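You operate a simulated robot arm through the tools that you are given. There is no shell and no other tool. Be economical: measure what you need, move in short steps, check, and stop when the job is done.

Carry out the task below with a simulated robot arm. There is one attempt and no reset: what you move stays moved.

TASK
Stack the 115 mm setting tube from the top of the middle side table on top of the 135 mm setting tube. Put the yellow edge guard on the top of the middle side table away on the packing bench top. Take the yellow torque wrench on the top of the middle side table and put it away on the middle shelf of the table gear rack. Take the stop peg on the shelf under the decoiler and put it away on the wall side shelf of the gauge bench. Put the grey scrap bin on the shelf under the rewinder. Take the green set square and leave it on the grey scrap tray. Any order will do.
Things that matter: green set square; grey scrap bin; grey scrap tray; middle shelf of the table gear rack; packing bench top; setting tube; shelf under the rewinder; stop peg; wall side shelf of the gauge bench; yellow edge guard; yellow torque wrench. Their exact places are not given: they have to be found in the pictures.

The check looks at the end state, three seconds after you hand in, the way a careful person would. Anything else that was tipped, shoved, dropped, spilled or broken makes it a failure.

THE ROBOT
A 6-joint arm with a fingered hand on a trunk, on a base that drives. Base frame: it is fixed to the floor where the robot stands at the start and does not move with it; the origin is under the middle of the robot, x ahead of it, y to its left, z up; the surface under the hand at the start is at about z = 0.8. Lengths are in m, angles in degrees, forces in N, time in s.
With the tool pointing down near the work surface it reaches from about 0.26 to 0.5 m from the robot's upright axis, wherever it stands. Its first joint turns from -166.0 to 166.0 degrees. Places, roughly: green set square (12x4x9 cm) [3.7, -0.6, 0.3]; grey scrap bin (13x12x8 cm) [3.7, -2.4, 0.4]; grey scrap tray (16x13x3 cm) [1, -3.5, 0.9]; middle shelf of the table gear rack [-1.3, 7.6, 0.9]; packing bench top [3.9, 4.3, 0.8]; setting tube [0.5, -0.25, 0.75]; shelf under the rewinder [3.7, -4.2, 0.4]; stop peg [3.75, -2.25, 0.5]; wall side shelf of the gauge bench (250x24 cm) [1.88, 5.18, 0.46]; yellow edge guard (5x11x4 cm) [0.4, 0, 0.8]; yellow torque wrench (10x4x13 cm) [0.6, -0.1, 0.9]. Payload 2.3 kg.
The tool frame sits at the grasp point between the pads (the TCP): z along the fingers, y along the line on which they close. The tips reach 0.022 m beyond it. Largest opening 0.112 m; the body of the gripper starts 0.06 m behind the TCP. The gripper is a hand of 3 fingers: y runs from the thumb to the fingers, the wrist lies at [0, 0, -0.218] in the tool frame, and closing takes about 1.5 s.
Orientation is that of the tool frame in the base frame, as a unit quaternion [w, x, y, z]. With the fingers straight down and closing along the base's y, the tool's x points along the base's -x, its y along +y and its z along -z.

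THE INTERFACE
- The arm moves only by the tool jog_arm. Its argument "moves" is a list of rows, each a list of 6 numbers: the shift along the tool's x, y, z in units of 200 mm (1.0 is 200 mm), then the turn, a rotation vector about the tool's x, y, z in units of 90 degrees (1.0 is 90 degrees). In form: [[tx, ty, tz, ax, ay, az], ...]. A call has 1 to 12 rows; each row is the pose to reach, as a shift and turn from the pose commanded when the call began, along the tool's axes at that moment. "fingers" is the closure, from 0 (fully open) to 1 (shut), set as the call begins (left out, the last holds). A call with a number of a shift or a turn outside -1 to 1 is refused whole. Each row takes 0.2 s and may step no farther than 0.05 m and 8.6 degrees from the row before; otherwise, or with a gripper value out of range, the whole call is refused. A pose out of reach is approached as far as the arm can. The call stops where the force on the tool passes 40 N (or 10 N more than at its start, if that is more) or the arm is blocked; 0.2 s more then pass. Each finger travels about 0.072 m/s and halts on what it meets, pressing with about 24 N; the grip force reading is that of the motor and also rises with nothing between the fingers. The clock runs only during rows and for 0.2 s after the last one: add rows that repeat a pose to give the fingers time. The reply holds the time, the measured pose of the TCP, the force on the tool along the base axes, the opening and the grip force, in the units named above and with some noise, with the torque about the TCP (base axes, N m) and any sound that the robot's microphone picked up.
- Cameras (640 x 400 px; columns grow to the right, rows downward): "scene" is now at [0.0003, 0.097, 1.5171]; the picture's right is [-0.58, -0.81, 0.00], its down [-0.64, 0.46, -0.62] and it looks along [0.50, -0.36, -0.78] (base axes); focal length 278 px, centre (320, 200). "wrist" rides on the gripper at [0.066, 0.003, -0.08] in the tool frame; the picture's right is [-0.05, 1.00, 0.00], its down [-0.77, -0.04, -0.64] and it looks along [-0.64, -0.03, 0.77] (tool axes); focal length 275 px, centre (320, 200).
- get_image(camera): a new picture of that camera. No time passes.
- slide_trunk(by): slides the trunk up (or, below 0, down) by that many m; the arm and the scene camera ride with it, the base frame stays. It gives what a move gives, with no picture.
- roll_base(legs): drives the robot by 1 to 6 legs, each [ahead, left, turn to the left] in m, m and degrees, along the robot's own axes; the way and the turn of a leg run together, so that a leg with both is an arc; at most 1.5 m and 180 degrees a leg. The arm and the cameras ride along, it lands a little off, and it stops where it bumps. It gives what a move gives.
- set_fingers(finger1, finger2, thumb_bend): sets how far each is bent, from 0 (flat) to 1 (curled in); at 0.3 the hand is open as for a grip, at 0.7 the pads meet at the TCP. One left out holds its place. A second passes; each finger stops where it meets its share of the squeeze, and holds until it gets a number again. A gripper value or a shape takes the hand back. It gives what a move gives, with no picture; readings hold the bend of each and the force on the fingers (four entries, about 0 where the hand has none), thumb and palm.
- hand_shape(shape): the hand has 3 fingers and takes this shape, open, in about a second: jaw (thumb against the fingers, like two jaws); tri (thumb and two fingers); tip (a fingertip pinch); poke (one finger out to press); point (the index stretched); flat (the hand flat); cup (the hand cupped); fist (a fist). The gripper value then closes the fingers along that shape, each until it touches; the sizes above hold for jaw. It gives what a move gives, with no picture.
- pan_tilt(pan, tilt): turns the head with the scene camera to pan (to the left, within 155 degrees either way) and tilt (down, from -29 to 69), counted from straight ahead of the robot. It gives what a move gives.
- point_at(camera, pixels): for up to 12 pixels [column, row] of the newest picture of that camera ("zoom" is the newest enlarged one), the place [x, y, z] in the base frame of the surface seen there, good to about 0.003 m. No time passes.
- close_up(camera, box): a new picture of the part [left, top, right, bottom] of that camera's present view, enlarged. No time passes.
- sign_off(): hands the job in; it is judged then, once.

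Go step by step. Measure first, check grasps and placings, and put right what went wrong. The budget is 124 turns and 118 pictures, counting those below and the enlarged ones. Unless the task says otherwise, let go and move clear before handing in.

The tools are called after "Emit:" by a JSON object that holds its "api" and its "payload". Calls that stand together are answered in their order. jog_arm: Moves the arm, as the interface text tells. Its arguments: {"type":"object","properties":{"moves":{"type":"array","items":{"type":"array","items":{"type":"number"}}},"fingers":{"type":"number"}},"required":["moves"]} The other tools are called the same way: slide_trunk (by) slides the trunk up or down; hand_shape (shape) gives the hand a shape; set_fingers (finger1, finger2, thumb_bend) moves the fingers one by one; roll_base (legs) drives the base; pan_tilt (pan, tilt) turns the head that bears the scene camera; get_image (camera) takes a picture; point_at (camera, pixels) gives the place of the surface under pixels of a picture; close_up (camera, box) takes an enlarged picture of a part of a camera's view; sign_off () hands the job in.

At the start:

```text
clock: 0.0
tool_pos: [0.237, -0.1654, 1.127]
tool_rot: [0.0, 0.0, 1.0, 0.0]
contact_force: [-0.8, 0.2, -0.1]
wrist_torque: [0.03, 0.03, -0.01]
grip_width: 0.1116
gripper_force: 0.0
shape: jaw
bend: [0.3, 0.3, 0.3]
finger forces: [0.0, 0.0, 0.0, 0.1, 0.1, 0.0]
trunk travel left (down, up): [-0.45, 0.14]
robot x, y, heading: [0.0037, -0.0008, -0.1]
head pan, tilt: [-35.8, 51.6]
```

scene: 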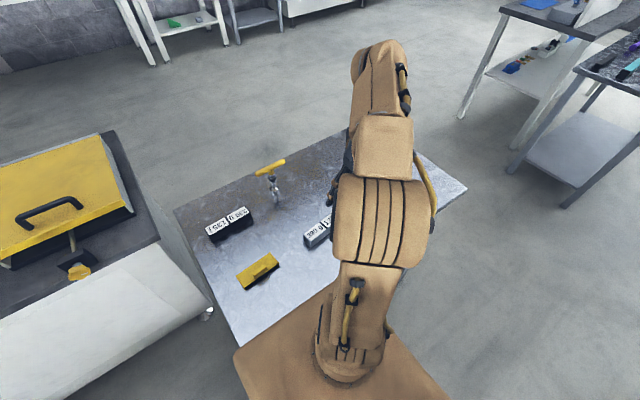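
wrist: 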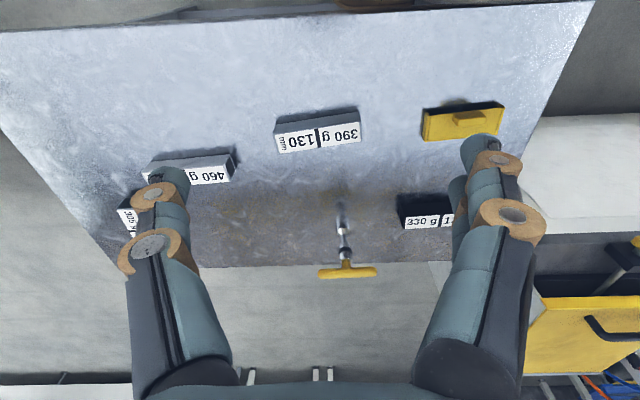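

The wrist picture shows four labelled tubes, the torque wrench and the edge guard; I need to read the labels.

Emit:
{"api": "close_up", "payload": {"camera": "wrist", "box": [90, 80, 290, 260]}}

Emit:
{"api": "close_up", "payload": {"camera": "wrist", "box": [270, 90, 510, 290]}}

Emit:
{"api": "close_up", "payload": {"camera": "scene", "box": [190, 140, 350, 300]}}

Emit:
{"api": "point_at", "payload": {"camera": "wrist", "pixels": [[318, 120], [280, 140], [360, 130], [468, 118], [425, 140], [505, 125], [345, 272], [342, 225], [425, 205], [190, 165], [130, 215], [5, 100]]}}

```text
2.22 times, centred on (190, 170) of wrist
```

zoom: 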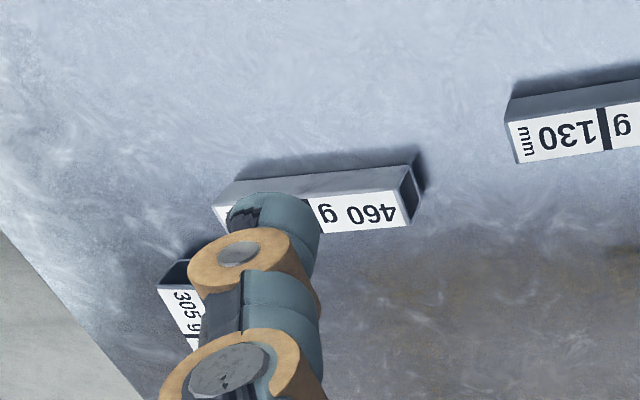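

```text
2.00 times, centred on (390, 190) of wrist
```

zoom: 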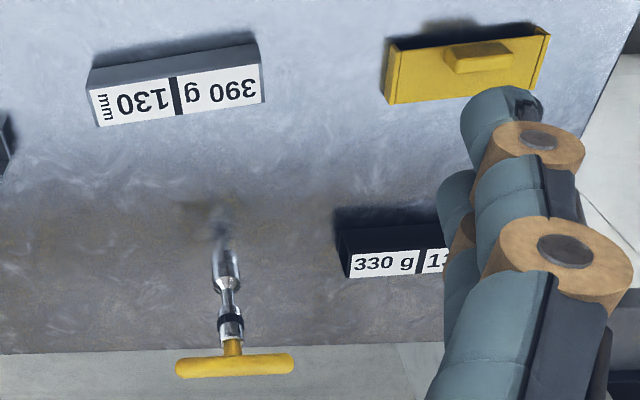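

```text
2.50 times, centred on (270, 220) of scene
```

zoom: 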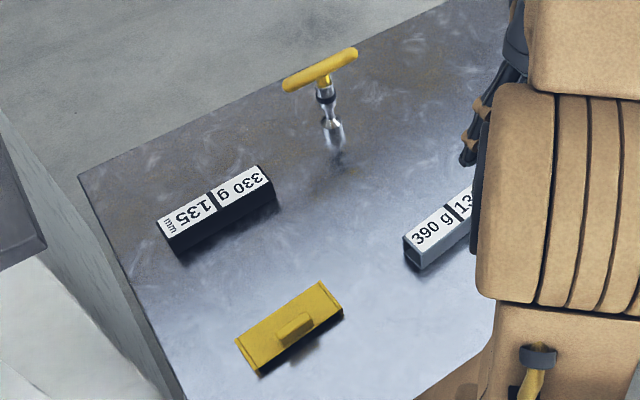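

```text
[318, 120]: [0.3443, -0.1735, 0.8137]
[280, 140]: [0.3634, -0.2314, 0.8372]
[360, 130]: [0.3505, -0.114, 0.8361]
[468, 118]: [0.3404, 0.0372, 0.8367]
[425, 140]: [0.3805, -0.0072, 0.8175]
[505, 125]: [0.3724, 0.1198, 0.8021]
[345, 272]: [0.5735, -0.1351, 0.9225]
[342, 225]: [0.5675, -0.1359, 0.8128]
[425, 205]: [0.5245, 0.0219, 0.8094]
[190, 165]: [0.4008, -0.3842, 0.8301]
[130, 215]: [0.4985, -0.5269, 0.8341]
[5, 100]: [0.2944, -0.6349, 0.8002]
```

The black tube is 135 mm (330 g); the 460 g and 305 g tubes are partly hidden by the thumb. I shift the hand to -y to read them.

Emit:
{"api": "jog_arm", "payload": {"moves": [[0, -0.2, 0, 0, 0, 0], [0, -0.4, 0, 0, 0, 0], [0, -0.6, 0, 0, 0, 0], [0, -0.8, 0, 0, 0, 0], [0, -0.9, 0, 0, 0, 0]]}}

Emit:
{"api": "get_image", "payload": {"camera": "wrist"}}

Emit:
{"api": "get_image", "payload": {"camera": "scene"}}

```text
clock: 1.2
tool_pos: [0.2595, -0.2696, 1.0702]
tool_rot: [0.001, 0.003, 1.0, -0.003]
contact_force: [-0.6, 0.7, -1.0]
wrist_torque: [-0.02, 0.01, -0.01]
grip_width: 0.1122
gripper_force: 0.1
shape: jaw
bend: [0.3, 0.3, 0.3]
finger forces: [0.1, 0.1, 0.1, 0.1, 0.0, 0.0]
out of reach, approached as far as the arm can: row 1, 2, 3, 4, 5
trunk travel left (down, up): [-0.45, 0.14]
robot x, y, heading: [0.0041, -0.0027, 0.0]
head pan, tilt: [-35.8, 51.6]
```

```text
112 pictures are left
```

wrist: 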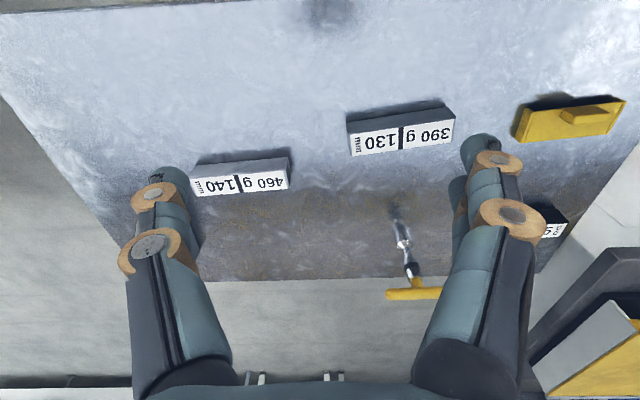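

```text
111 pictures are left
```

scene: 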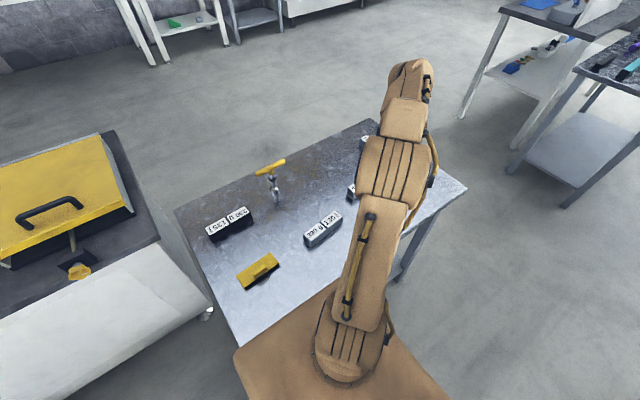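

The 460 g tube is 140 mm, so the 305 g one should be the 115 mm one. I drive right alongside the table to see and reach it.

Emit:
{"api": "point_at", "payload": {"camera": "scene", "pixels": [[205, 237], [250, 215], [210, 222], [220, 208], [246, 208], [232, 342], [176, 210], [466, 188], [380, 265], [400, 280], [275, 255], [245, 285]]}}

Emit:
{"api": "roll_base", "payload": {"legs": [[0, -0.38, 0]]}}

Emit:
{"api": "pan_tilt", "payload": {"pan": -20, "tilt": 55}}

Emit:
{"api": "get_image", "payload": {"camera": "scene"}}

Emit:
{"api": "get_image", "payload": {"camera": "wrist"}}

```text
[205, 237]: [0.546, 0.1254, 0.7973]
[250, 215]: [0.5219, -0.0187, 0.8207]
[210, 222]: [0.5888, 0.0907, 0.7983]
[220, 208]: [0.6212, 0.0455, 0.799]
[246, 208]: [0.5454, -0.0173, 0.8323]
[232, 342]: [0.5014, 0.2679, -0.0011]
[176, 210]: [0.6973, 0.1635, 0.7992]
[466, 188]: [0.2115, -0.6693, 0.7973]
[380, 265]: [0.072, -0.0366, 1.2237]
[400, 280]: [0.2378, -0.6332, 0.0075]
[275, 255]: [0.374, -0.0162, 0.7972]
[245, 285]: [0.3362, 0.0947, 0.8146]
```

```text
clock: 3.6
tool_pos: [0.2627, -0.6558, 1.0704]
tool_rot: [0.0, 0.0, 1.0, -0.002]
contact_force: [-0.4, 0.7, -1.0]
wrist_torque: [0.0, 0.03, 0.02]
grip_width: 0.1117
gripper_force: 0.1
shape: jaw
bend: [0.3, 0.3, 0.3]
finger forces: [0.0, 0.1, 0.1, 0.0, 0.1, 0.0]
trunk travel left (down, up): [-0.45, 0.14]
robot x, y, heading: [0.0004, -0.391, 0.1]
head pan, tilt: [-35.8, 51.6]
```

```text
clock: 4.4
tool_pos: [0.2616, -0.656, 1.0712]
tool_rot: [-0.001, 0.001, 1.0, -0.003]
contact_force: [-0.7, -0.1, 0.3]
wrist_torque: [-0.01, 0.01, -0.01]
grip_width: 0.1119
gripper_force: 0.2
shape: jaw
bend: [0.3, 0.3, 0.3]
finger forces: [0.1, 0.0, 0.1, 0.0, 0.0, 0.0]
trunk travel left (down, up): [-0.45, 0.14]
robot x, y, heading: [-0.0007, -0.3916, 0.2]
head pan, tilt: [-20.0, 55.0]
```

```text
110 pictures are left
```

scene: 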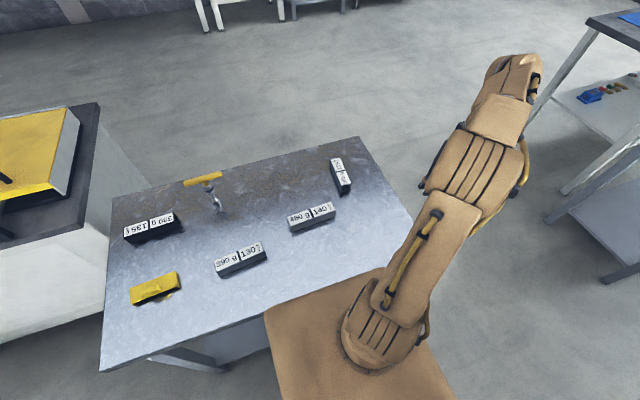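

```text
109 pictures are left
```

wrist: 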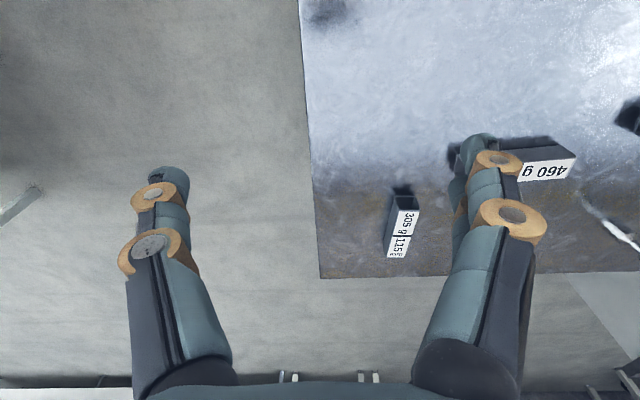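

The 305 g tube reads 115 mm. I measure its corners and those of the 135 mm tube.

Emit:
{"api": "close_up", "payload": {"camera": "wrist", "box": [350, 170, 460, 270]}}

Emit:
{"api": "close_up", "payload": {"camera": "scene", "box": [100, 140, 380, 315]}}

```text
4.00 times, centred on (405, 220) of wrist
```

zoom: 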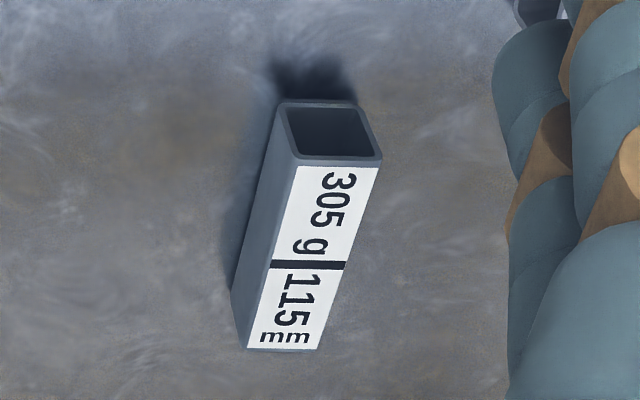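

```text
2.29 times, centred on (240, 228) of scene
```

zoom: 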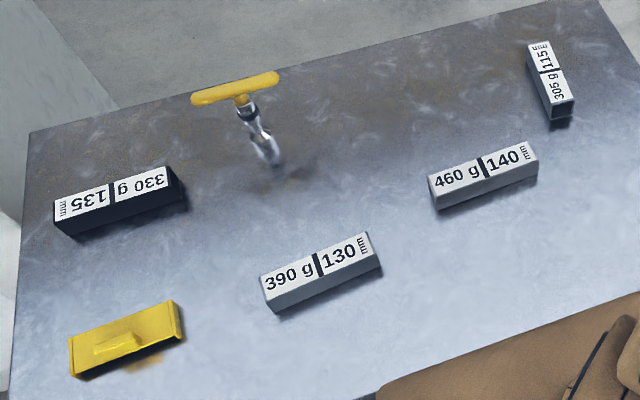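

Emit:
{"api": "point_at", "payload": {"camera": "zoom", "pixels": [[58, 203], [163, 169], [174, 188], [70, 221], [531, 46], [547, 45], [553, 106], [571, 101], [200, 96], [272, 78], [122, 345], [268, 160]]}}

Emit:
{"api": "close_up", "payload": {"camera": "wrist", "box": [350, 170, 460, 270]}}

Emit:
{"api": "point_at", "payload": {"camera": "zoom", "pixels": [[280, 105], [357, 105], [296, 168], [374, 170], [252, 342], [315, 346], [325, 120], [310, 265]]}}

```text
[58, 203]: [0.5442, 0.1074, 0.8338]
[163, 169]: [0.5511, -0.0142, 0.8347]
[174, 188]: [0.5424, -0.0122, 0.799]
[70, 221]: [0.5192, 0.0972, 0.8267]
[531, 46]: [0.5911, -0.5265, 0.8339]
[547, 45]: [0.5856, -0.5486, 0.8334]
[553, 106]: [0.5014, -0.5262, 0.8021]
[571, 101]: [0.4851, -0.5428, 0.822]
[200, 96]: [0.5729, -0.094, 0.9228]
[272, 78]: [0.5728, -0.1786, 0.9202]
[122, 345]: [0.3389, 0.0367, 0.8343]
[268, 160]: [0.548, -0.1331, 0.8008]
```

```text
4.00 times, centred on (405, 220) of wrist
```

zoom: 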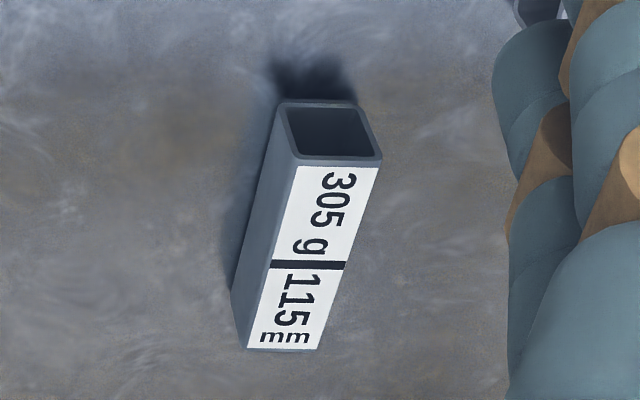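

```text
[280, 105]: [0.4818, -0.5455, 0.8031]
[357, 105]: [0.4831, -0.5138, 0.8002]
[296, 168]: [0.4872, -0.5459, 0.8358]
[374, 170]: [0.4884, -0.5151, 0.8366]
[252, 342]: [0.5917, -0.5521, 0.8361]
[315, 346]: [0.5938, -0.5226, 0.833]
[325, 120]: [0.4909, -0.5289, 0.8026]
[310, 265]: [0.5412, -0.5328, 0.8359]
```

Tube 115 lies along x, centred about (0.541,-0.534), top z 0.836; it's best reached from the far side. I check the surroundings for driving.

Emit:
{"api": "point_at", "payload": {"camera": "scene", "pixels": [[340, 340], [300, 330], [550, 218], [565, 190], [610, 278], [530, 115], [110, 300], [145, 185], [100, 105], [205, 30], [345, 10], [410, 225]]}}

Emit:
{"api": "pan_tilt", "payload": {"pan": -60, "tilt": 20}}

Emit:
{"api": "get_image", "payload": {"camera": "scene"}}

Emit:
{"api": "pan_tilt", "payload": {"pan": 0, "tilt": 20}}

Emit:
{"api": "get_image", "payload": {"camera": "scene"}}

Emit:
{"api": "pan_tilt", "payload": {"pan": 70, "tilt": 20}}

Emit:
{"api": "get_image", "payload": {"camera": "scene"}}

```text
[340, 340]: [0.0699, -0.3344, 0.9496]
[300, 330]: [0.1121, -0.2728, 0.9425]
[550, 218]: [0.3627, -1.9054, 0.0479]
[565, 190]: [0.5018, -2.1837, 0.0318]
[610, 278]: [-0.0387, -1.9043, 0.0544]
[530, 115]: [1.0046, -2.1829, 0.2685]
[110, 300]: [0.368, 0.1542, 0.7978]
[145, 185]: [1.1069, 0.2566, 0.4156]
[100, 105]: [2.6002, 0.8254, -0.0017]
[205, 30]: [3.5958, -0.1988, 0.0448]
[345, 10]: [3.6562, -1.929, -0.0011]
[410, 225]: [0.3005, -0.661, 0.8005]
```

```text
clock: 5.5
tool_pos: [0.2628, -0.6563, 1.0704]
tool_rot: [0.0, 0.0, 1.0, -0.003]
contact_force: [-0.9, -0.2, -0.4]
wrist_torque: [-0.01, -0.02, -0.01]
grip_width: 0.1123
gripper_force: 0.0
shape: jaw
bend: [0.3, 0.3, 0.3]
finger forces: [0.0, 0.0, 0.1, 0.0, 0.0, 0.1]
trunk travel left (down, up): [-0.45, 0.14]
robot x, y, heading: [-0.0005, -0.3853, 0.2]
head pan, tilt: [-60.0, 20.0]
```

```text
105 pictures are left
```

scene: 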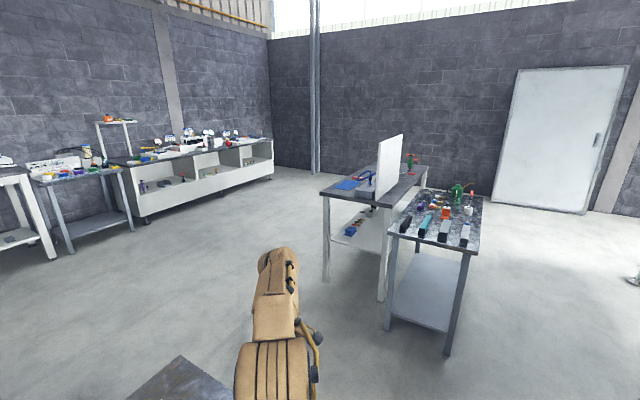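

```text
clock: 6.8
tool_pos: [0.2619, -0.6554, 1.0712]
tool_rot: [0.0, 0.0, 1.0, -0.003]
contact_force: [-0.1, 0.2, -0.5]
wrist_torque: [-0.01, -0.02, 0.0]
grip_width: 0.1118
gripper_force: 0.2
shape: jaw
bend: [0.3, 0.3, 0.3]
finger forces: [0.0, 0.1, 0.0, 0.1, 0.0, 0.0]
trunk travel left (down, up): [-0.45, 0.14]
robot x, y, heading: [0.0016, -0.3882, 0.2]
head pan, tilt: [0.0, 20.0]
```

```text
104 pictures are left
```

scene: 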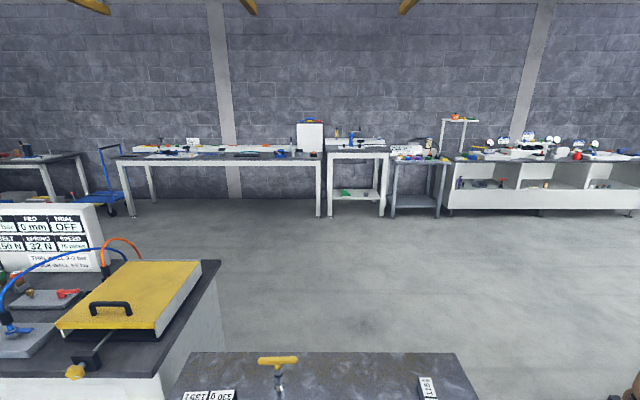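

```text
clock: 8.2
tool_pos: [0.2627, -0.6552, 1.0702]
tool_rot: [0.0, 0.001, 1.0, -0.002]
contact_force: [0.6, -0.5, 0.8]
wrist_torque: [0.0, 0.0, 0.02]
grip_width: 0.1119
gripper_force: 0.1
shape: jaw
bend: [0.3, 0.3, 0.3]
finger forces: [0.0, 0.1, 0.0, 0.0, 0.0, 0.1]
trunk travel left (down, up): [-0.45, 0.14]
robot x, y, heading: [-0.0, -0.3885, 0.3]
head pan, tilt: [70.0, 20.0]
```

```text
103 pictures are left
```

scene: 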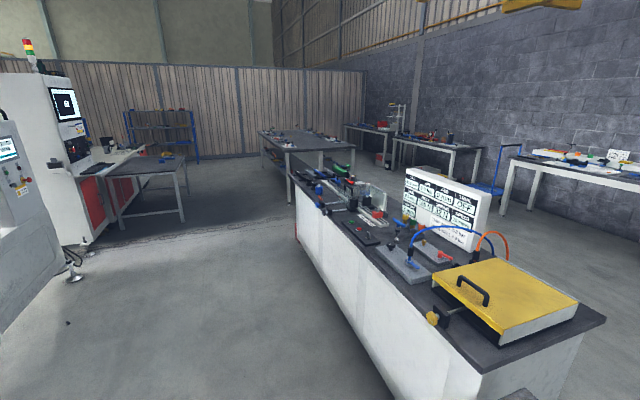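

The floor beyond the table is open. I drive around the right end of the table and face it from its far side.

Emit:
{"api": "roll_base", "payload": {"legs": [[0, -0.75, 0], [1.25, 0, 0], [0, 0, 180], [0, -0.68, 0]]}}

Emit:
{"api": "pan_tilt", "payload": {"pan": 0, "tilt": 50}}

Emit:
{"api": "get_image", "payload": {"camera": "scene"}}

Emit:
{"api": "get_image", "payload": {"camera": "wrist"}}

```text
clock: 28.7
tool_pos: [0.9708, -0.1684, 1.0705]
tool_rot: [-0.002, 1.0, -0.003, 0.0]
contact_force: [-0.2, 0.1, -0.3]
wrist_torque: [-0.02, 0.02, -0.01]
grip_width: 0.1118
gripper_force: 0.0
shape: jaw
bend: [0.3, 0.3, 0.3]
finger forces: [0.1, 0.1, 0.0, 0.1, 0.1, 0.1]
trunk travel left (down, up): [-0.45, 0.14]
robot x, y, heading: [1.2323, -0.4362, -179.8]
head pan, tilt: [70.0, 20.0]
```

```text
clock: 30.1
tool_pos: [0.9703, -0.1702, 1.0692]
tool_rot: [-0.002, 1.0, -0.002, 0.0]
contact_force: [-0.2, 0.0, -0.1]
wrist_torque: [-0.01, -0.03, 0.0]
grip_width: 0.1119
gripper_force: 0.1
shape: jaw
bend: [0.3, 0.3, 0.3]
finger forces: [0.0, 0.0, 0.0, 0.1, 0.0, 0.1]
trunk travel left (down, up): [-0.45, 0.14]
robot x, y, heading: [1.2325, -0.4401, -179.8]
head pan, tilt: [0.0, 50.0]
```

```text
102 pictures are left
```

scene: 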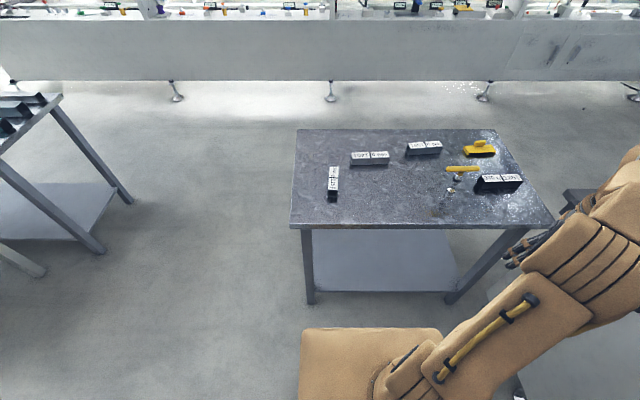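

```text
101 pictures are left
```

wrist: 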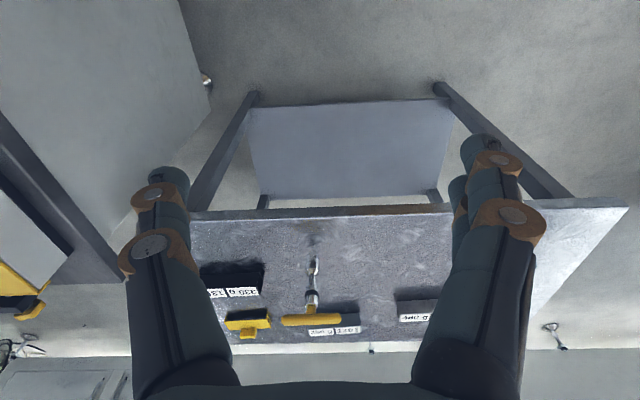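

The table is clear from this side. I close in and bring the hand above the 115 mm tube.

Emit:
{"api": "roll_base", "payload": {"legs": [[0.28, 0.05, 0]]}}

```text
clock: 32.1
tool_pos: [0.6934, -0.2195, 1.07]
tool_rot: [-0.003, 1.0, 0.0, 0.001]
contact_force: [1.0, 0.3, -0.5]
wrist_torque: [-0.01, -0.03, 0.0]
grip_width: 0.112
gripper_force: 0.1
shape: jaw
bend: [0.3, 0.3, 0.3]
finger forces: [0.1, 0.1, 0.0, 0.1, 0.1, 0.1]
trunk travel left (down, up): [-0.45, 0.14]
robot x, y, heading: [0.9578, -0.4914, -179.6]
head pan, tilt: [0.0, 50.0]
```

Emit:
{"api": "jog_arm", "payload": {"moves": [[-0.1, 0.2, 0.06, 0, 0, 0], [-0.19, 0.39, 0.12, 0, 0, 0], [-0.29, 0.59, 0.19, 0, 0, 0], [-0.38, 0.78, 0.25, 0, 0, 0]]}}

Emit:
{"api": "jog_arm", "payload": {"moves": [[-0.1, 0.2, 0.06, 0, 0, 0.01], [-0.19, 0.39, 0.12, 0, 0, 0.02], [-0.29, 0.59, 0.19, 0, 0, 0.03], [-0.38, 0.78, 0.25, 0, 0, 0.037], [-0.38, 0.78, 0.25, 0, 0, 0.037]]}}

Emit:
{"api": "get_image", "payload": {"camera": "wrist"}}

Emit:
{"api": "get_image", "payload": {"camera": "scene"}}

```text
clock: 33.1
tool_pos: [0.6169, -0.3759, 1.0184]
tool_rot: [-0.003, 1.0, -0.001, 0.0]
contact_force: [0.0, -0.3, 0.2]
wrist_torque: [0.01, 0.02, 0.03]
grip_width: 0.1119
gripper_force: 0.0
shape: jaw
bend: [0.3, 0.3, 0.3]
finger forces: [0.0, 0.0, 0.0, 0.0, 0.0, 0.1]
trunk travel left (down, up): [-0.45, 0.14]
robot x, y, heading: [0.9565, -0.4894, -179.6]
head pan, tilt: [0.0, 50.0]
```

```text
clock: 34.3
tool_pos: [0.5425, -0.5336, 0.968]
tool_rot: [-0.003, 1.0, -0.029, 0.0]
contact_force: [-0.1, 0.3, -0.6]
wrist_torque: [0.0, -0.01, -0.01]
grip_width: 0.1116
gripper_force: 0.0
shape: jaw
bend: [0.3, 0.3, 0.3]
finger forces: [0.0, 0.0, 0.0, 0.0, 0.1, 0.0]
trunk travel left (down, up): [-0.45, 0.14]
robot x, y, heading: [0.9562, -0.4896, -179.6]
head pan, tilt: [0.0, 50.0]
```

```text
100 pictures are left
```

wrist: 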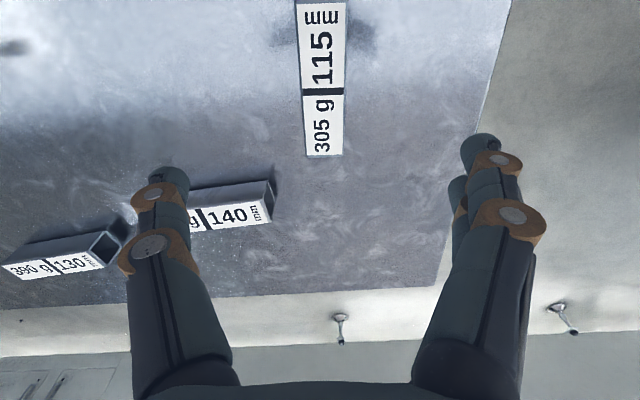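

```text
99 pictures are left
```

scene: 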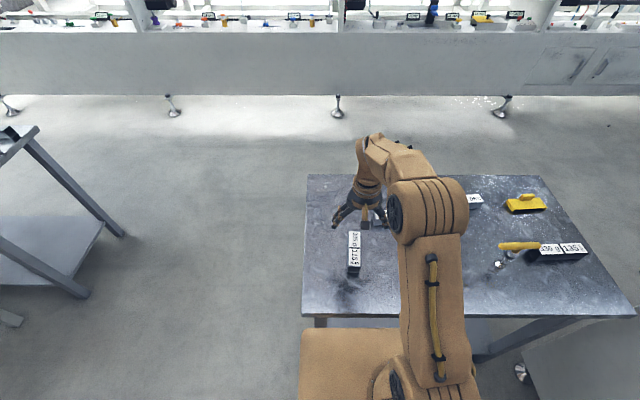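

The black bar sits at (322,92), just where the TCP line predicts. I descend to z≈0.826 and grip.

Emit:
{"api": "jog_arm", "payload": {"moves": [[0, 0, 0.2, 0, 0, 0], [0, 0, 0.4, 0, 0, 0], [0, 0, 0.6, 0, 0, 0], [0, 0, 0.7, 0, 0, 0], [0, 0, 0.7, 0, 0, 0]]}}

Emit:
{"api": "jog_arm", "payload": {"moves": [[0, 0, 0, 0, 0, 0], [0, 0, 0, 0, 0, 0], [0, 0, 0, 0, 0, 0], [0, 0, 0, 0, 0, 0], [0, 0, 0, 0, 0, 0], [0, 0, 0, 0, 0, 0], [0, 0, 0, 0, 0, 0], [0, 0, 0, 0, 0, 0]], "fingers": 1}}

Emit:
{"api": "get_image", "payload": {"camera": "wrist"}}

```text
clock: 35.5
tool_pos: [0.5434, -0.5321, 0.8294]
tool_rot: [-0.003, 1.0, -0.028, 0.0]
contact_force: [0.4, 0.2, 1.4]
wrist_torque: [0.0, 0.02, 0.01]
grip_width: 0.1117
gripper_force: 0.0
shape: jaw
bend: [0.3, 0.3, 0.3]
finger forces: [0.1, 0.0, 0.0, 0.0, 0.0, 0.0]
trunk travel left (down, up): [-0.45, 0.14]
robot x, y, heading: [0.9562, -0.4881, -179.8]
head pan, tilt: [0.0, 50.0]
```

```text
clock: 37.3
tool_pos: [0.5434, -0.5309, 0.8291]
tool_rot: [-0.003, 1.0, -0.028, 0.0]
contact_force: [1.1, -0.4, 0.8]
wrist_torque: [-0.06, -0.05, 0.02]
grip_width: 0.0292
gripper_force: 24.0
shape: jaw
bend: [0.74, 0.74, 0.7]
finger forces: [10.7, 10.8, 0.0, 0.0, 21.7, 0.0]
trunk travel left (down, up): [-0.45, 0.14]
robot x, y, heading: [0.9563, -0.4891, -179.7]
head pan, tilt: [0.0, 50.0]
```

```text
98 pictures are left
```

wrist: 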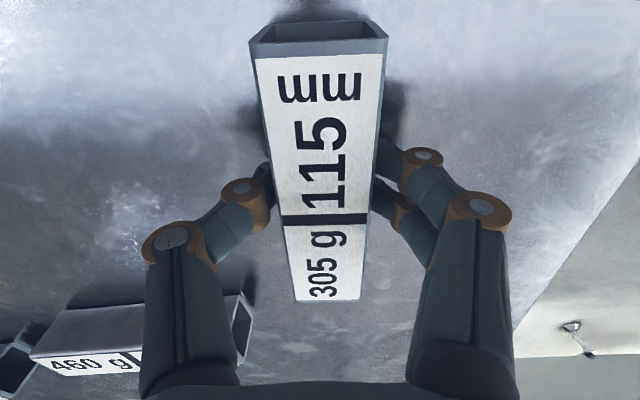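

The tube is held (width reads 0.029, force 24 N). I lift and drive along the table toward the 135 mm tube.

Emit:
{"api": "jog_arm", "payload": {"moves": [[0, 0, -0.2, 0, 0, 0], [0, 0, -0.4, 0, 0, 0], [0, 0, -0.6, 0, 0, 0], [0, 0, -0.8, 0, 0, 0], [0, 0, -1.0, 0, 0, 0]]}}

Emit:
{"api": "jog_arm", "payload": {"moves": [[0.06, 0, 0, 0, 0, 0.09], [0.12, 0, 0, 0, 0, 0.18], [0.18, 0, 0, 0, 0, 0.27], [0.24, 0, 0, 0, 0, 0.36], [0.3, 0, 0, 0, 0, 0.45], [0.3, 0, 0, 0, 0, 0.54], [0.3, 0, 0, 0, 0, 0.63], [0.3, 0, 0, 0, 0, 0.72], [0.3, 0, 0, 0, 0, 0.81], [0.3, 0, 0, 0, 0, 0.9], [0.3, 0, 0, 0, 0, 0.928]]}}

Emit:
{"api": "roll_base", "payload": {"legs": [[0, -0.36, 0]]}}

Emit:
{"api": "get_image", "payload": {"camera": "wrist"}}

Emit:
{"api": "get_image", "payload": {"camera": "scene"}}

```text
clock: 38.5
tool_pos: [0.5435, -0.5322, 1.0306]
tool_rot: [-0.003, 1.0, -0.029, 0.0]
contact_force: [0.3, 0.2, -2.0]
wrist_torque: [-0.02, 0.0, 0.01]
grip_width: 0.0293
gripper_force: 23.9
shape: jaw
bend: [0.74, 0.74, 0.7]
finger forces: [10.7, 11.0, 0.0, 0.0, 21.8, 0.0]
trunk travel left (down, up): [-0.45, 0.14]
robot x, y, heading: [0.9583, -0.4886, -179.6]
head pan, tilt: [0.0, 50.0]
```

```text
clock: 40.9
tool_pos: [0.6031, -0.5359, 1.0277]
tool_rot: [-0.001, 0.726, -0.688, -0.002]
contact_force: [-0.4, -0.5, -2.6]
wrist_torque: [-0.01, -0.02, 0.0]
grip_width: 0.0292
gripper_force: 24.0
shape: jaw
bend: [0.74, 0.74, 0.7]
finger forces: [10.7, 11.0, 0.1, 0.1, 21.8, 0.0]
trunk travel left (down, up): [-0.45, 0.14]
robot x, y, heading: [0.9578, -0.488, -179.5]
head pan, tilt: [0.0, 50.0]
```

```text
clock: 43.2
tool_pos: [0.5994, -0.1733, 1.0295]
tool_rot: [-0.001, 0.727, -0.687, -0.002]
contact_force: [-0.1, -0.1, -2.7]
wrist_torque: [-0.02, -0.05, 0.02]
grip_width: 0.0295
gripper_force: 23.6
shape: jaw
bend: [0.74, 0.74, 0.7]
finger forces: [10.9, 11.0, 0.1, 0.1, 21.9, 0.0]
trunk travel left (down, up): [-0.45, 0.14]
robot x, y, heading: [0.9557, -0.1264, -179.8]
head pan, tilt: [0.0, 50.0]
```

```text
97 pictures are left
```

wrist: 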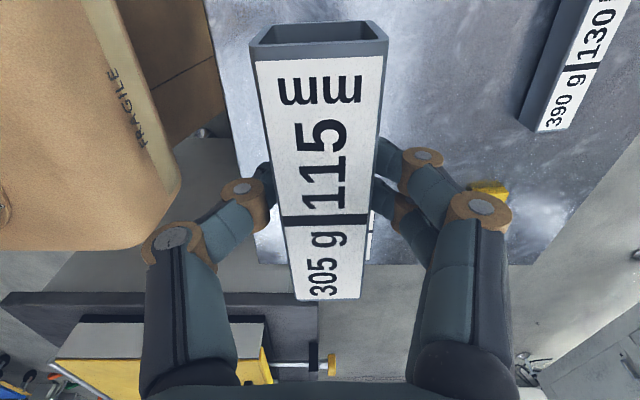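

```text
96 pictures are left
```

scene: 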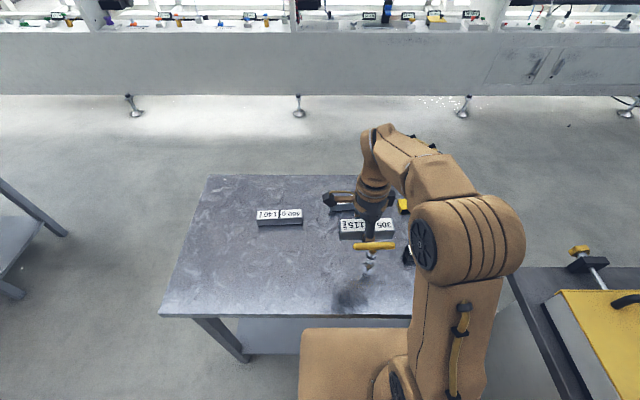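

The arm hides the 135 mm tube; I swing the hand aside to measure it precisely.

Emit:
{"api": "jog_arm", "payload": {"moves": [[0.22, 0, 0, 0, 0, 0], [0.44, 0, 0, 0, 0, 0], [0.66, 0, 0, 0, 0, 0], [0.88, 0, 0, 0, 0, 0], [1.0, 0, 0, 0, 0, 0]]}}

Emit:
{"api": "get_image", "payload": {"camera": "wrist"}}

Emit:
{"api": "get_image", "payload": {"camera": "scene"}}

```text
clock: 44.4
tool_pos: [0.6115, -0.3738, 1.0267]
tool_rot: [-0.001, 0.726, -0.688, -0.002]
contact_force: [0.0, 1.0, -3.1]
wrist_torque: [-0.01, -0.03, 0.02]
grip_width: 0.0291
gripper_force: 23.6
shape: jaw
bend: [0.74, 0.74, 0.7]
finger forces: [10.8, 10.8, 0.1, 0.0, 21.7, 0.0]
trunk travel left (down, up): [-0.45, 0.14]
robot x, y, heading: [0.9532, -0.1246, -179.9]
head pan, tilt: [0.0, 50.0]
```

```text
95 pictures are left
```

wrist: 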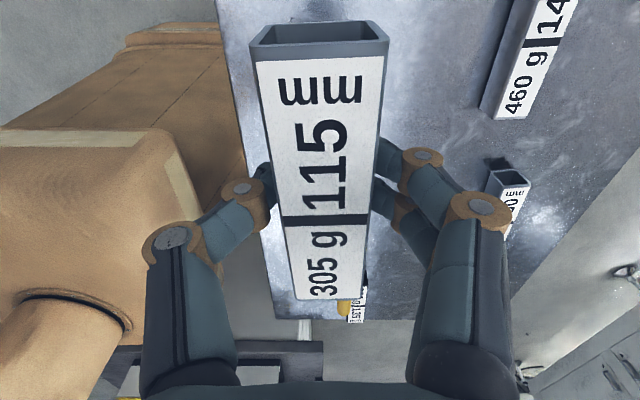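

```text
94 pictures are left
```

scene: 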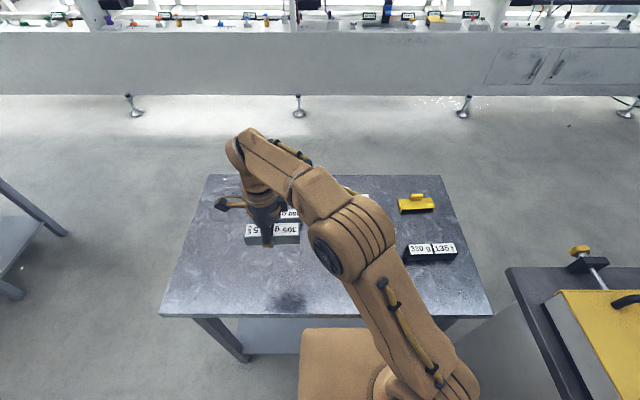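

Emit:
{"api": "close_up", "payload": {"camera": "scene", "box": [390, 185, 470, 275]}}

```text
4.44 times, centred on (430, 230) of scene
```

zoom: 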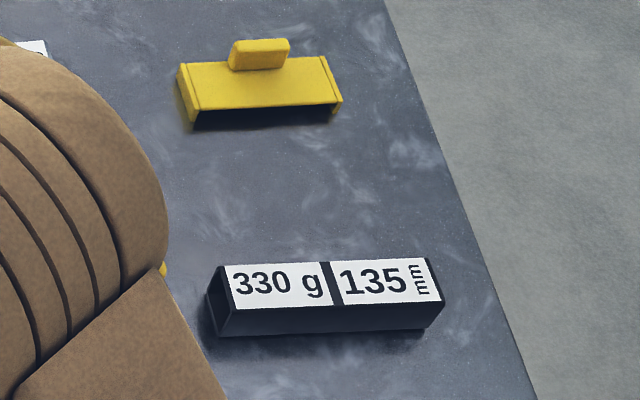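

Emit:
{"api": "point_at", "payload": {"camera": "zoom", "pixels": [[222, 268], [427, 261], [230, 306], [440, 299], [226, 287], [434, 280], [331, 284], [205, 70], [320, 62], [205, 108], [325, 104], [262, 50]]}}

```text
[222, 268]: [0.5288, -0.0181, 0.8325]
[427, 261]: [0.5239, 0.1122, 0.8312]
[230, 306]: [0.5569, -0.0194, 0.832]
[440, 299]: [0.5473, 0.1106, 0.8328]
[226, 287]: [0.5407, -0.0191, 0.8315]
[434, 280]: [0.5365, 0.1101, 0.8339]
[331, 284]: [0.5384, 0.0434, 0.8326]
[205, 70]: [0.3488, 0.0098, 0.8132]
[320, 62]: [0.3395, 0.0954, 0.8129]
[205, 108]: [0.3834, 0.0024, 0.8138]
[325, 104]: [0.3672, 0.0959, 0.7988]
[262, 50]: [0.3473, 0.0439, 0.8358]
```

The 135 mm tube centre is (0.539,0.046), top ≈0.834. I carry the tube over it at height.

Emit:
{"api": "jog_arm", "payload": {"moves": [[-0.2, 0.024, 0, 0, 0, 0], [-0.4, 0.048, 0, 0, 0, 0], [-0.6, 0.072, 0, 0, 0, 0], [-0.8, 0.096, 0, 0, 0, 0], [-1.0, 0.12, 0, 0, 0, 0]]}}

Emit:
{"api": "jog_arm", "payload": {"moves": [[-0.2, 0.024, 0, 0, 0, 0], [-0.4, 0.048, 0, 0, 0, 0], [-0.6, 0.072, 0, 0, 0, 0], [-0.8, 0.096, 0, 0, 0, 0], [-1.0, 0.12, 0, 0, 0, 0], [-1.0, 0.12, 0, 0, 0, 0]]}}

```text
clock: 45.6
tool_pos: [0.5762, -0.1735, 1.0286]
tool_rot: [-0.001, 0.726, -0.687, -0.001]
contact_force: [0.2, -0.9, -3.3]
wrist_torque: [-0.06, -0.02, -0.03]
grip_width: 0.029
gripper_force: 24.0
shape: jaw
bend: [0.74, 0.74, 0.7]
finger forces: [10.7, 10.9, 0.0, 0.1, 21.5, 0.0]
trunk travel left (down, up): [-0.45, 0.14]
robot x, y, heading: [0.9516, -0.1242, -179.8]
head pan, tilt: [0.0, 50.0]
```

```text
clock: 47.0
tool_pos: [0.5402, 0.0227, 1.0302]
tool_rot: [-0.002, 0.727, -0.687, -0.002]
contact_force: [0.5, 0.1, -4.0]
wrist_torque: [-0.04, 0.02, -0.01]
grip_width: 0.0288
gripper_force: 23.6
shape: jaw
bend: [0.74, 0.74, 0.7]
finger forces: [10.7, 10.8, 0.0, 0.0, 21.4, 0.0]
trunk travel left (down, up): [-0.45, 0.14]
robot x, y, heading: [0.9538, -0.126, -179.9]
head pan, tilt: [0.0, 50.0]
```

Emit:
{"api": "jog_arm", "payload": {"moves": [[-0.105, -0.007, 0.1, 0, 0, 0], [-0.105, -0.007, 0.3, 0, 0, 0], [-0.105, -0.007, 0.5, 0, 0, 0], [-0.105, -0.007, 0.7, 0, 0, 0], [-0.105, -0.007, 0.7, 0, 0, 0]]}}

Emit:
{"api": "get_image", "payload": {"camera": "wrist"}}

Emit:
{"api": "get_image", "payload": {"camera": "scene"}}

```text
clock: 48.2
tool_pos: [0.5433, 0.0443, 0.8911]
tool_rot: [-0.002, 0.726, -0.687, -0.002]
contact_force: [-0.9, -0.3, -2.8]
wrist_torque: [-0.05, -0.03, 0.01]
grip_width: 0.0287
gripper_force: 23.9
shape: jaw
bend: [0.74, 0.74, 0.7]
finger forces: [10.7, 10.9, 0.1, 0.0, 21.6, 0.1]
trunk travel left (down, up): [-0.45, 0.14]
robot x, y, heading: [0.9555, -0.1234, -179.9]
head pan, tilt: [0.0, 50.0]
```

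```text
92 pictures are left
```

wrist: 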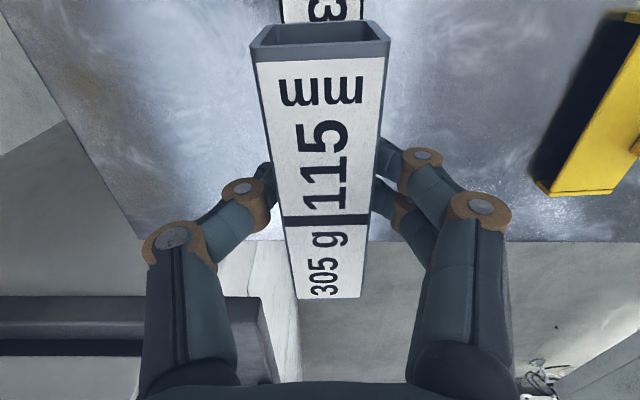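

```text
91 pictures are left
```

scene: 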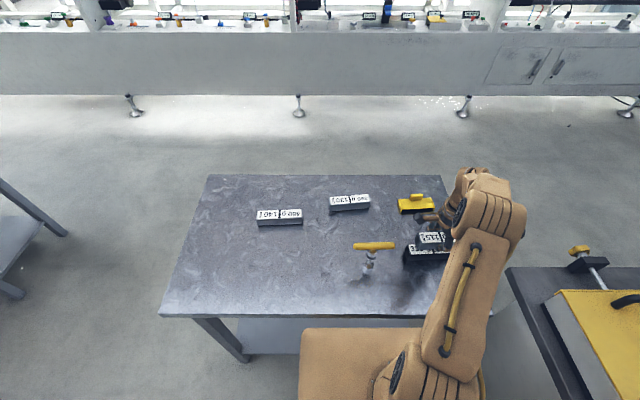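

Alignment looks good (lower tube centred at column ~322). I lower gently onto it.

Emit:
{"api": "jog_arm", "payload": {"moves": [[0, 0.01, 0.06, 0, 0, 0], [0, 0.01, 0.1, 0, 0, 0], [0, 0.01, 0.115, 0, 0, 0], [0, 0.01, 0.125, 0, 0, 0], [0, 0.01, 0.125, 0, 0, 0]]}}

Emit:
{"api": "close_up", "payload": {"camera": "scene", "box": [390, 200, 470, 275]}}

```text
clock: 49.4
tool_pos: [0.5397, 0.0447, 0.8645]
tool_rot: [-0.001, 0.727, -0.687, -0.001]
contact_force: [0.1, 0.7, -2.9]
wrist_torque: [-0.02, 0.01, 0.0]
grip_width: 0.0286
gripper_force: 24.1
shape: jaw
bend: [0.74, 0.74, 0.7]
finger forces: [10.6, 10.9, 0.0, 0.0, 21.6, 0.0]
trunk travel left (down, up): [-0.45, 0.14]
robot x, y, heading: [0.9527, -0.1244, -179.8]
head pan, tilt: [0.0, 50.0]
```

```text
5.33 times, centred on (430, 238) of scene
```

zoom: 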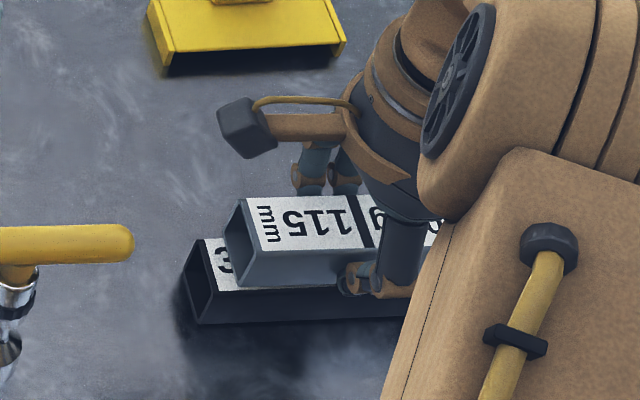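

Not yet touching (force still -2.9); I inch down until contact.

Emit:
{"api": "jog_arm", "payload": {"moves": [[0, 0, 0.005, 0, 0, 0], [0, 0, 0.01, 0, 0, 0], [0, 0, 0.012, 0, 0, 0]]}}

```text
clock: 50.2
tool_pos: [0.5404, 0.046, 0.8626]
tool_rot: [-0.001, 0.727, -0.687, -0.002]
contact_force: [-0.1, 0.4, 3.8]
wrist_torque: [0.01, 0.05, 0.0]
grip_width: 0.0292
gripper_force: 23.8
shape: jaw
bend: [0.74, 0.74, 0.7]
finger forces: [11.2, 11.4, 0.0, 0.1, 22.4, 0.0]
trunk travel left (down, up): [-0.45, 0.14]
robot x, y, heading: [0.9518, -0.1187, -179.8]
head pan, tilt: [0.0, 50.0]
```

Contact made (+3.8 N). Open the fingers and rise straight up.

Emit:
{"api": "jog_arm", "payload": {"moves": [[0, 0, 0, 0, 0, 0], [0, 0, 0, 0, 0, 0], [0, 0, 0, 0, 0, 0], [0, 0, 0, 0, 0, 0], [0, 0, 0, 0, 0, 0], [0, 0, 0, 0, 0, 0], [0, 0, 0, 0, 0, 0], [0, 0, 0, 0, 0, 0]], "fingers": 0}}

Emit:
{"api": "jog_arm", "payload": {"moves": [[0, 0, -0.2, 0, 0, 0], [0, 0, -0.4, 0, 0, 0], [0, 0, -0.6, 0, 0, 0], [0, 0, -0.8, 0, 0, 0], [0, 0, -0.95, 0, 0, 0]]}}

Emit:
{"api": "get_image", "payload": {"camera": "wrist"}}

Emit:
{"api": "get_image", "payload": {"camera": "scene"}}

```text
clock: 52.0
tool_pos: [0.5403, 0.0452, 0.8624]
tool_rot: [-0.002, 0.727, -0.687, -0.002]
contact_force: [0.1, 0.4, 0.4]
wrist_torque: [0.02, -0.04, 0.0]
grip_width: 0.112
gripper_force: 0.0
shape: jaw
bend: [0.3, 0.3, 0.3]
finger forces: [0.1, 0.1, 0.0, 0.0, 0.0, 0.0]
trunk travel left (down, up): [-0.45, 0.14]
robot x, y, heading: [0.9544, -0.1266, -179.5]
head pan, tilt: [0.0, 50.0]
```

```text
clock: 53.2
tool_pos: [0.5384, 0.0436, 1.0526]
tool_rot: [-0.001, 0.727, -0.687, -0.003]
contact_force: [0.8, 0.0, 0.3]
wrist_torque: [-0.01, 0.02, -0.03]
grip_width: 0.1119
gripper_force: 0.2
shape: jaw
bend: [0.3, 0.3, 0.3]
finger forces: [0.0, 0.1, 0.1, 0.2, 0.1, 0.0]
trunk travel left (down, up): [-0.45, 0.14]
robot x, y, heading: [0.9564, -0.1277, -180.0]
head pan, tilt: [0.0, 50.0]
```

```text
89 pictures are left
```

wrist: 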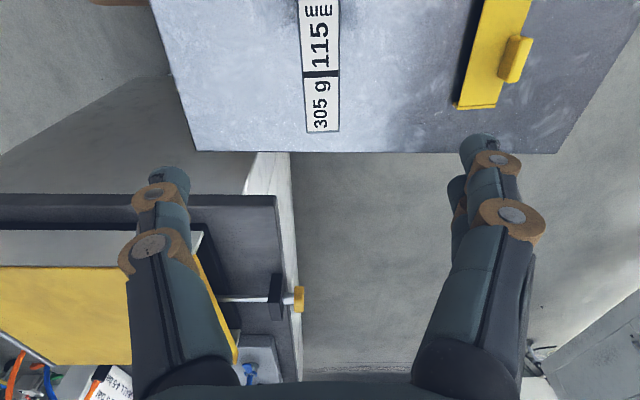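

```text
88 pictures are left
```

scene: 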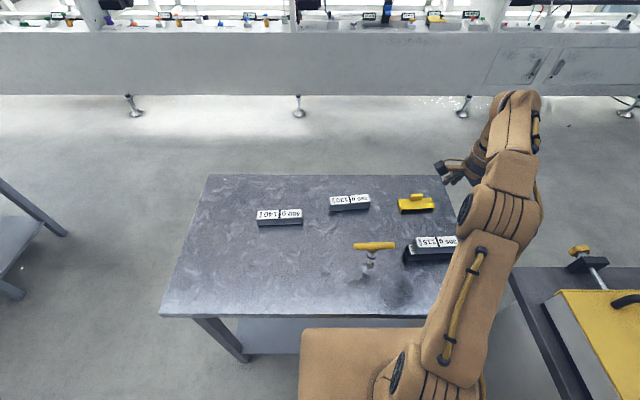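

The stack stands well. Next the torque wrench: I measure its handle.

Emit:
{"api": "close_up", "payload": {"camera": "scene", "box": [340, 225, 410, 290]}}

Emit:
{"api": "point_at", "payload": {"camera": "zoom", "pixels": [[135, 190], [480, 180], [290, 195], [280, 260], [260, 345]]}}

```text
6.15 times, centred on (375, 258) of scene
```

zoom: 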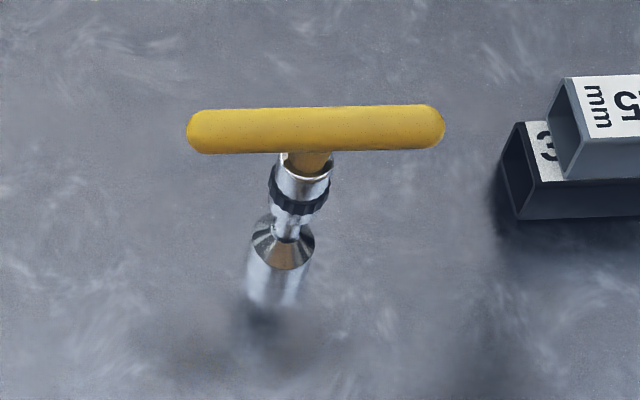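

```text
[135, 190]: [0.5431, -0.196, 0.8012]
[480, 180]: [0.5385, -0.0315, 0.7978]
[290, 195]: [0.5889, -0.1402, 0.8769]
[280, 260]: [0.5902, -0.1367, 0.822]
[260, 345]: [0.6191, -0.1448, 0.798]
```

Emit:
{"api": "point_at", "payload": {"camera": "zoom", "pixels": [[195, 130], [315, 128], [435, 124], [315, 112], [315, 145], [278, 283]]}}

```text
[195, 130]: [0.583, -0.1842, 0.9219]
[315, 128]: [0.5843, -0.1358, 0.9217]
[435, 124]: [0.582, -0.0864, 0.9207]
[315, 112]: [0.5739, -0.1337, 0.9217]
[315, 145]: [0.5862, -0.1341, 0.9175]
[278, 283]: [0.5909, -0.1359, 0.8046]
```

The handle bar is along y, centred (0.578,-0.135,0.915). Before choosing the grip I look at the rack's shelf spacing from here.

Emit:
{"api": "pan_tilt", "payload": {"pan": -74, "tilt": 8}}

Emit:
{"api": "get_image", "payload": {"camera": "scene"}}

Emit:
{"api": "close_up", "payload": {"camera": "scene", "box": [270, 150, 370, 230]}}

```text
clock: 54.7
tool_pos: [0.539, 0.0439, 1.0517]
tool_rot: [-0.001, 0.726, -0.687, -0.002]
contact_force: [0.2, -0.5, -0.2]
wrist_torque: [-0.01, -0.01, 0.02]
grip_width: 0.1119
gripper_force: 0.1
shape: jaw
bend: [0.3, 0.3, 0.3]
finger forces: [0.0, 0.0, 0.0, 0.0, 0.0, 0.0]
trunk travel left (down, up): [-0.45, 0.14]
robot x, y, heading: [0.9506, -0.1259, -179.5]
head pan, tilt: [-74.0, 8.0]
```

```text
86 pictures are left
```

scene: 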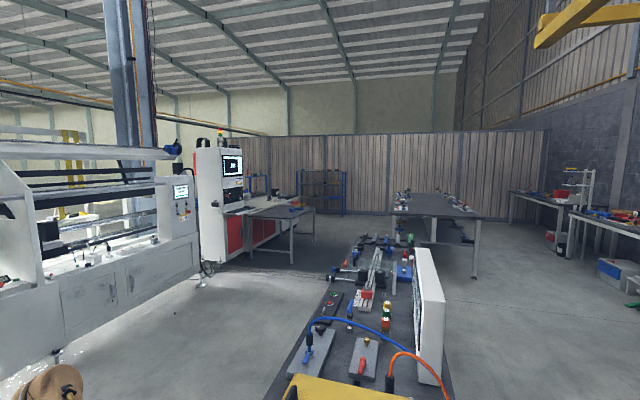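

```text
5.00 times, centred on (320, 190) of scene
```

zoom: 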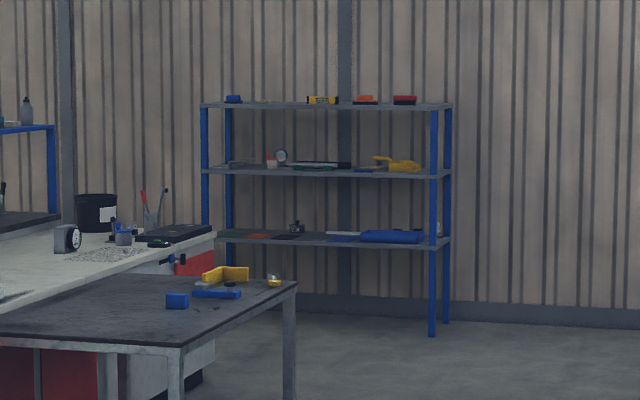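

Emit:
{"api": "point_at", "payload": {"camera": "zoom", "pixels": [[325, 104], [325, 172], [300, 235], [205, 172], [445, 175], [433, 325], [280, 390], [20, 130], [50, 270], [240, 170], [360, 170], [210, 240]]}}

Emit:
{"api": "point_at", "payload": {"camera": "scene", "pixels": [[200, 275], [300, 265], [300, 380], [330, 250], [480, 275], [435, 245], [510, 220], [400, 215], [480, 218], [600, 220], [640, 290], [200, 180]]}}

```text
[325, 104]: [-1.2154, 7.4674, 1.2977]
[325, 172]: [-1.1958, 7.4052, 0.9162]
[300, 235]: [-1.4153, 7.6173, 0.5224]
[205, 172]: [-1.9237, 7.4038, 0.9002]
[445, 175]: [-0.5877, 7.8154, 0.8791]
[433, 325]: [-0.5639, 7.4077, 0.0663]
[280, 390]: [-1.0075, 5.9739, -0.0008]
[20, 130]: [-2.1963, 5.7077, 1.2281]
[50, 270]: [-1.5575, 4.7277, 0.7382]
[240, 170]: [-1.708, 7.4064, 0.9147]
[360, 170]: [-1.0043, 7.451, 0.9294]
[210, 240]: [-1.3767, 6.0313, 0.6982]
```

```text
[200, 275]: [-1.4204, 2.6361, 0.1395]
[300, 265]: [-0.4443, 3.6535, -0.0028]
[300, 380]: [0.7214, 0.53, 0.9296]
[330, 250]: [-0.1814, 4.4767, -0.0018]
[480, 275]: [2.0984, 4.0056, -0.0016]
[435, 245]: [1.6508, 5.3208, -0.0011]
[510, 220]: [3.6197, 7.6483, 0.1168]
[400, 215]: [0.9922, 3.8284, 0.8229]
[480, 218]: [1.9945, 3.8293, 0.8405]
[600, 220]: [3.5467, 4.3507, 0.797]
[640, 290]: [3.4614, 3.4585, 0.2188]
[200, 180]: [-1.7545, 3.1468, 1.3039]
```

Middle rack shelf is at z≈0.91, next shelf 1.29, front edge y≈7.4, so I'll grip the wrench shaft with the hand near-horizontal. I move the hand over y≈-0.13, back away, and reorient.

Emit:
{"api": "jog_arm", "payload": {"moves": [[0.22, 0, -0.05, 0, 0, 0], [0.44, 0, -0.1, 0, 0, 0], [0.66, 0, -0.1, 0, 0, 0], [0.88, 0, -0.1, 0, 0, 0]]}}

Emit:
{"api": "roll_base", "payload": {"legs": [[-0.4, 0.0, 0]]}}

Emit:
{"api": "jog_arm", "payload": {"moves": [[0, 0, 0, 0, 0, 0.09], [0, 0, 0, 0, 0, 0.18], [0, 0, 0, 0, 0, 0.27], [0, 0, 0, 0, 0, 0.36], [0, 0, 0, 0, 0, 0.45], [0, 0, 0, 0, 0, 0.54], [0, 0, 0, 0, 0, 0.63], [0, 0, 0, 0, 0, 0.72], [0, 0, 0, 0, 0, 0.81], [0, 0, 0, 0, 0, 0.9], [0, 0, 0, 0, 0, 0.99], [0, 0, 0, 0, 0, 0.99]]}}

```text
clock: 55.7
tool_pos: [0.5499, -0.1343, 1.0709]
tool_rot: [-0.002, 0.726, -0.688, -0.002]
contact_force: [-0.7, -0.2, 0.5]
wrist_torque: [-0.02, 0.02, 0.02]
grip_width: 0.1119
gripper_force: 0.1
shape: jaw
bend: [0.3, 0.3, 0.3]
finger forces: [0.0, 0.0, 0.0, 0.0, 0.1, 0.0]
trunk travel left (down, up): [-0.45, 0.14]
robot x, y, heading: [0.9541, -0.1273, -179.9]
head pan, tilt: [-74.0, 8.0]
```

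```text
clock: 58.2
tool_pos: [0.9515, -0.1336, 1.0718]
tool_rot: [-0.002, 0.73, -0.683, -0.002]
contact_force: [-0.8, 0.2, -0.1]
wrist_torque: [-0.01, -0.01, 0.01]
grip_width: 0.1118
gripper_force: 0.0
shape: jaw
bend: [0.3, 0.3, 0.3]
finger forces: [0.0, 0.0, 0.0, 0.1, 0.0, 0.1]
trunk travel left (down, up): [-0.45, 0.14]
robot x, y, heading: [1.3551, -0.1214, -179.1]
head pan, tilt: [-74.0, 8.0]
```

```text
clock: 60.8
tool_pos: [0.952, -0.1325, 1.0695]
tool_rot: [0.0, -0.04, 0.999, 0.003]
contact_force: [0.7, 0.2, -0.1]
wrist_torque: [-0.04, -0.03, -0.01]
grip_width: 0.1121
gripper_force: 0.1
shape: jaw
bend: [0.3, 0.3, 0.3]
finger forces: [0.0, 0.1, 0.0, 0.0, 0.0, 0.1]
trunk travel left (down, up): [-0.45, 0.14]
robot x, y, heading: [1.3515, -0.1214, -179.1]
head pan, tilt: [-74.0, 8.0]
```

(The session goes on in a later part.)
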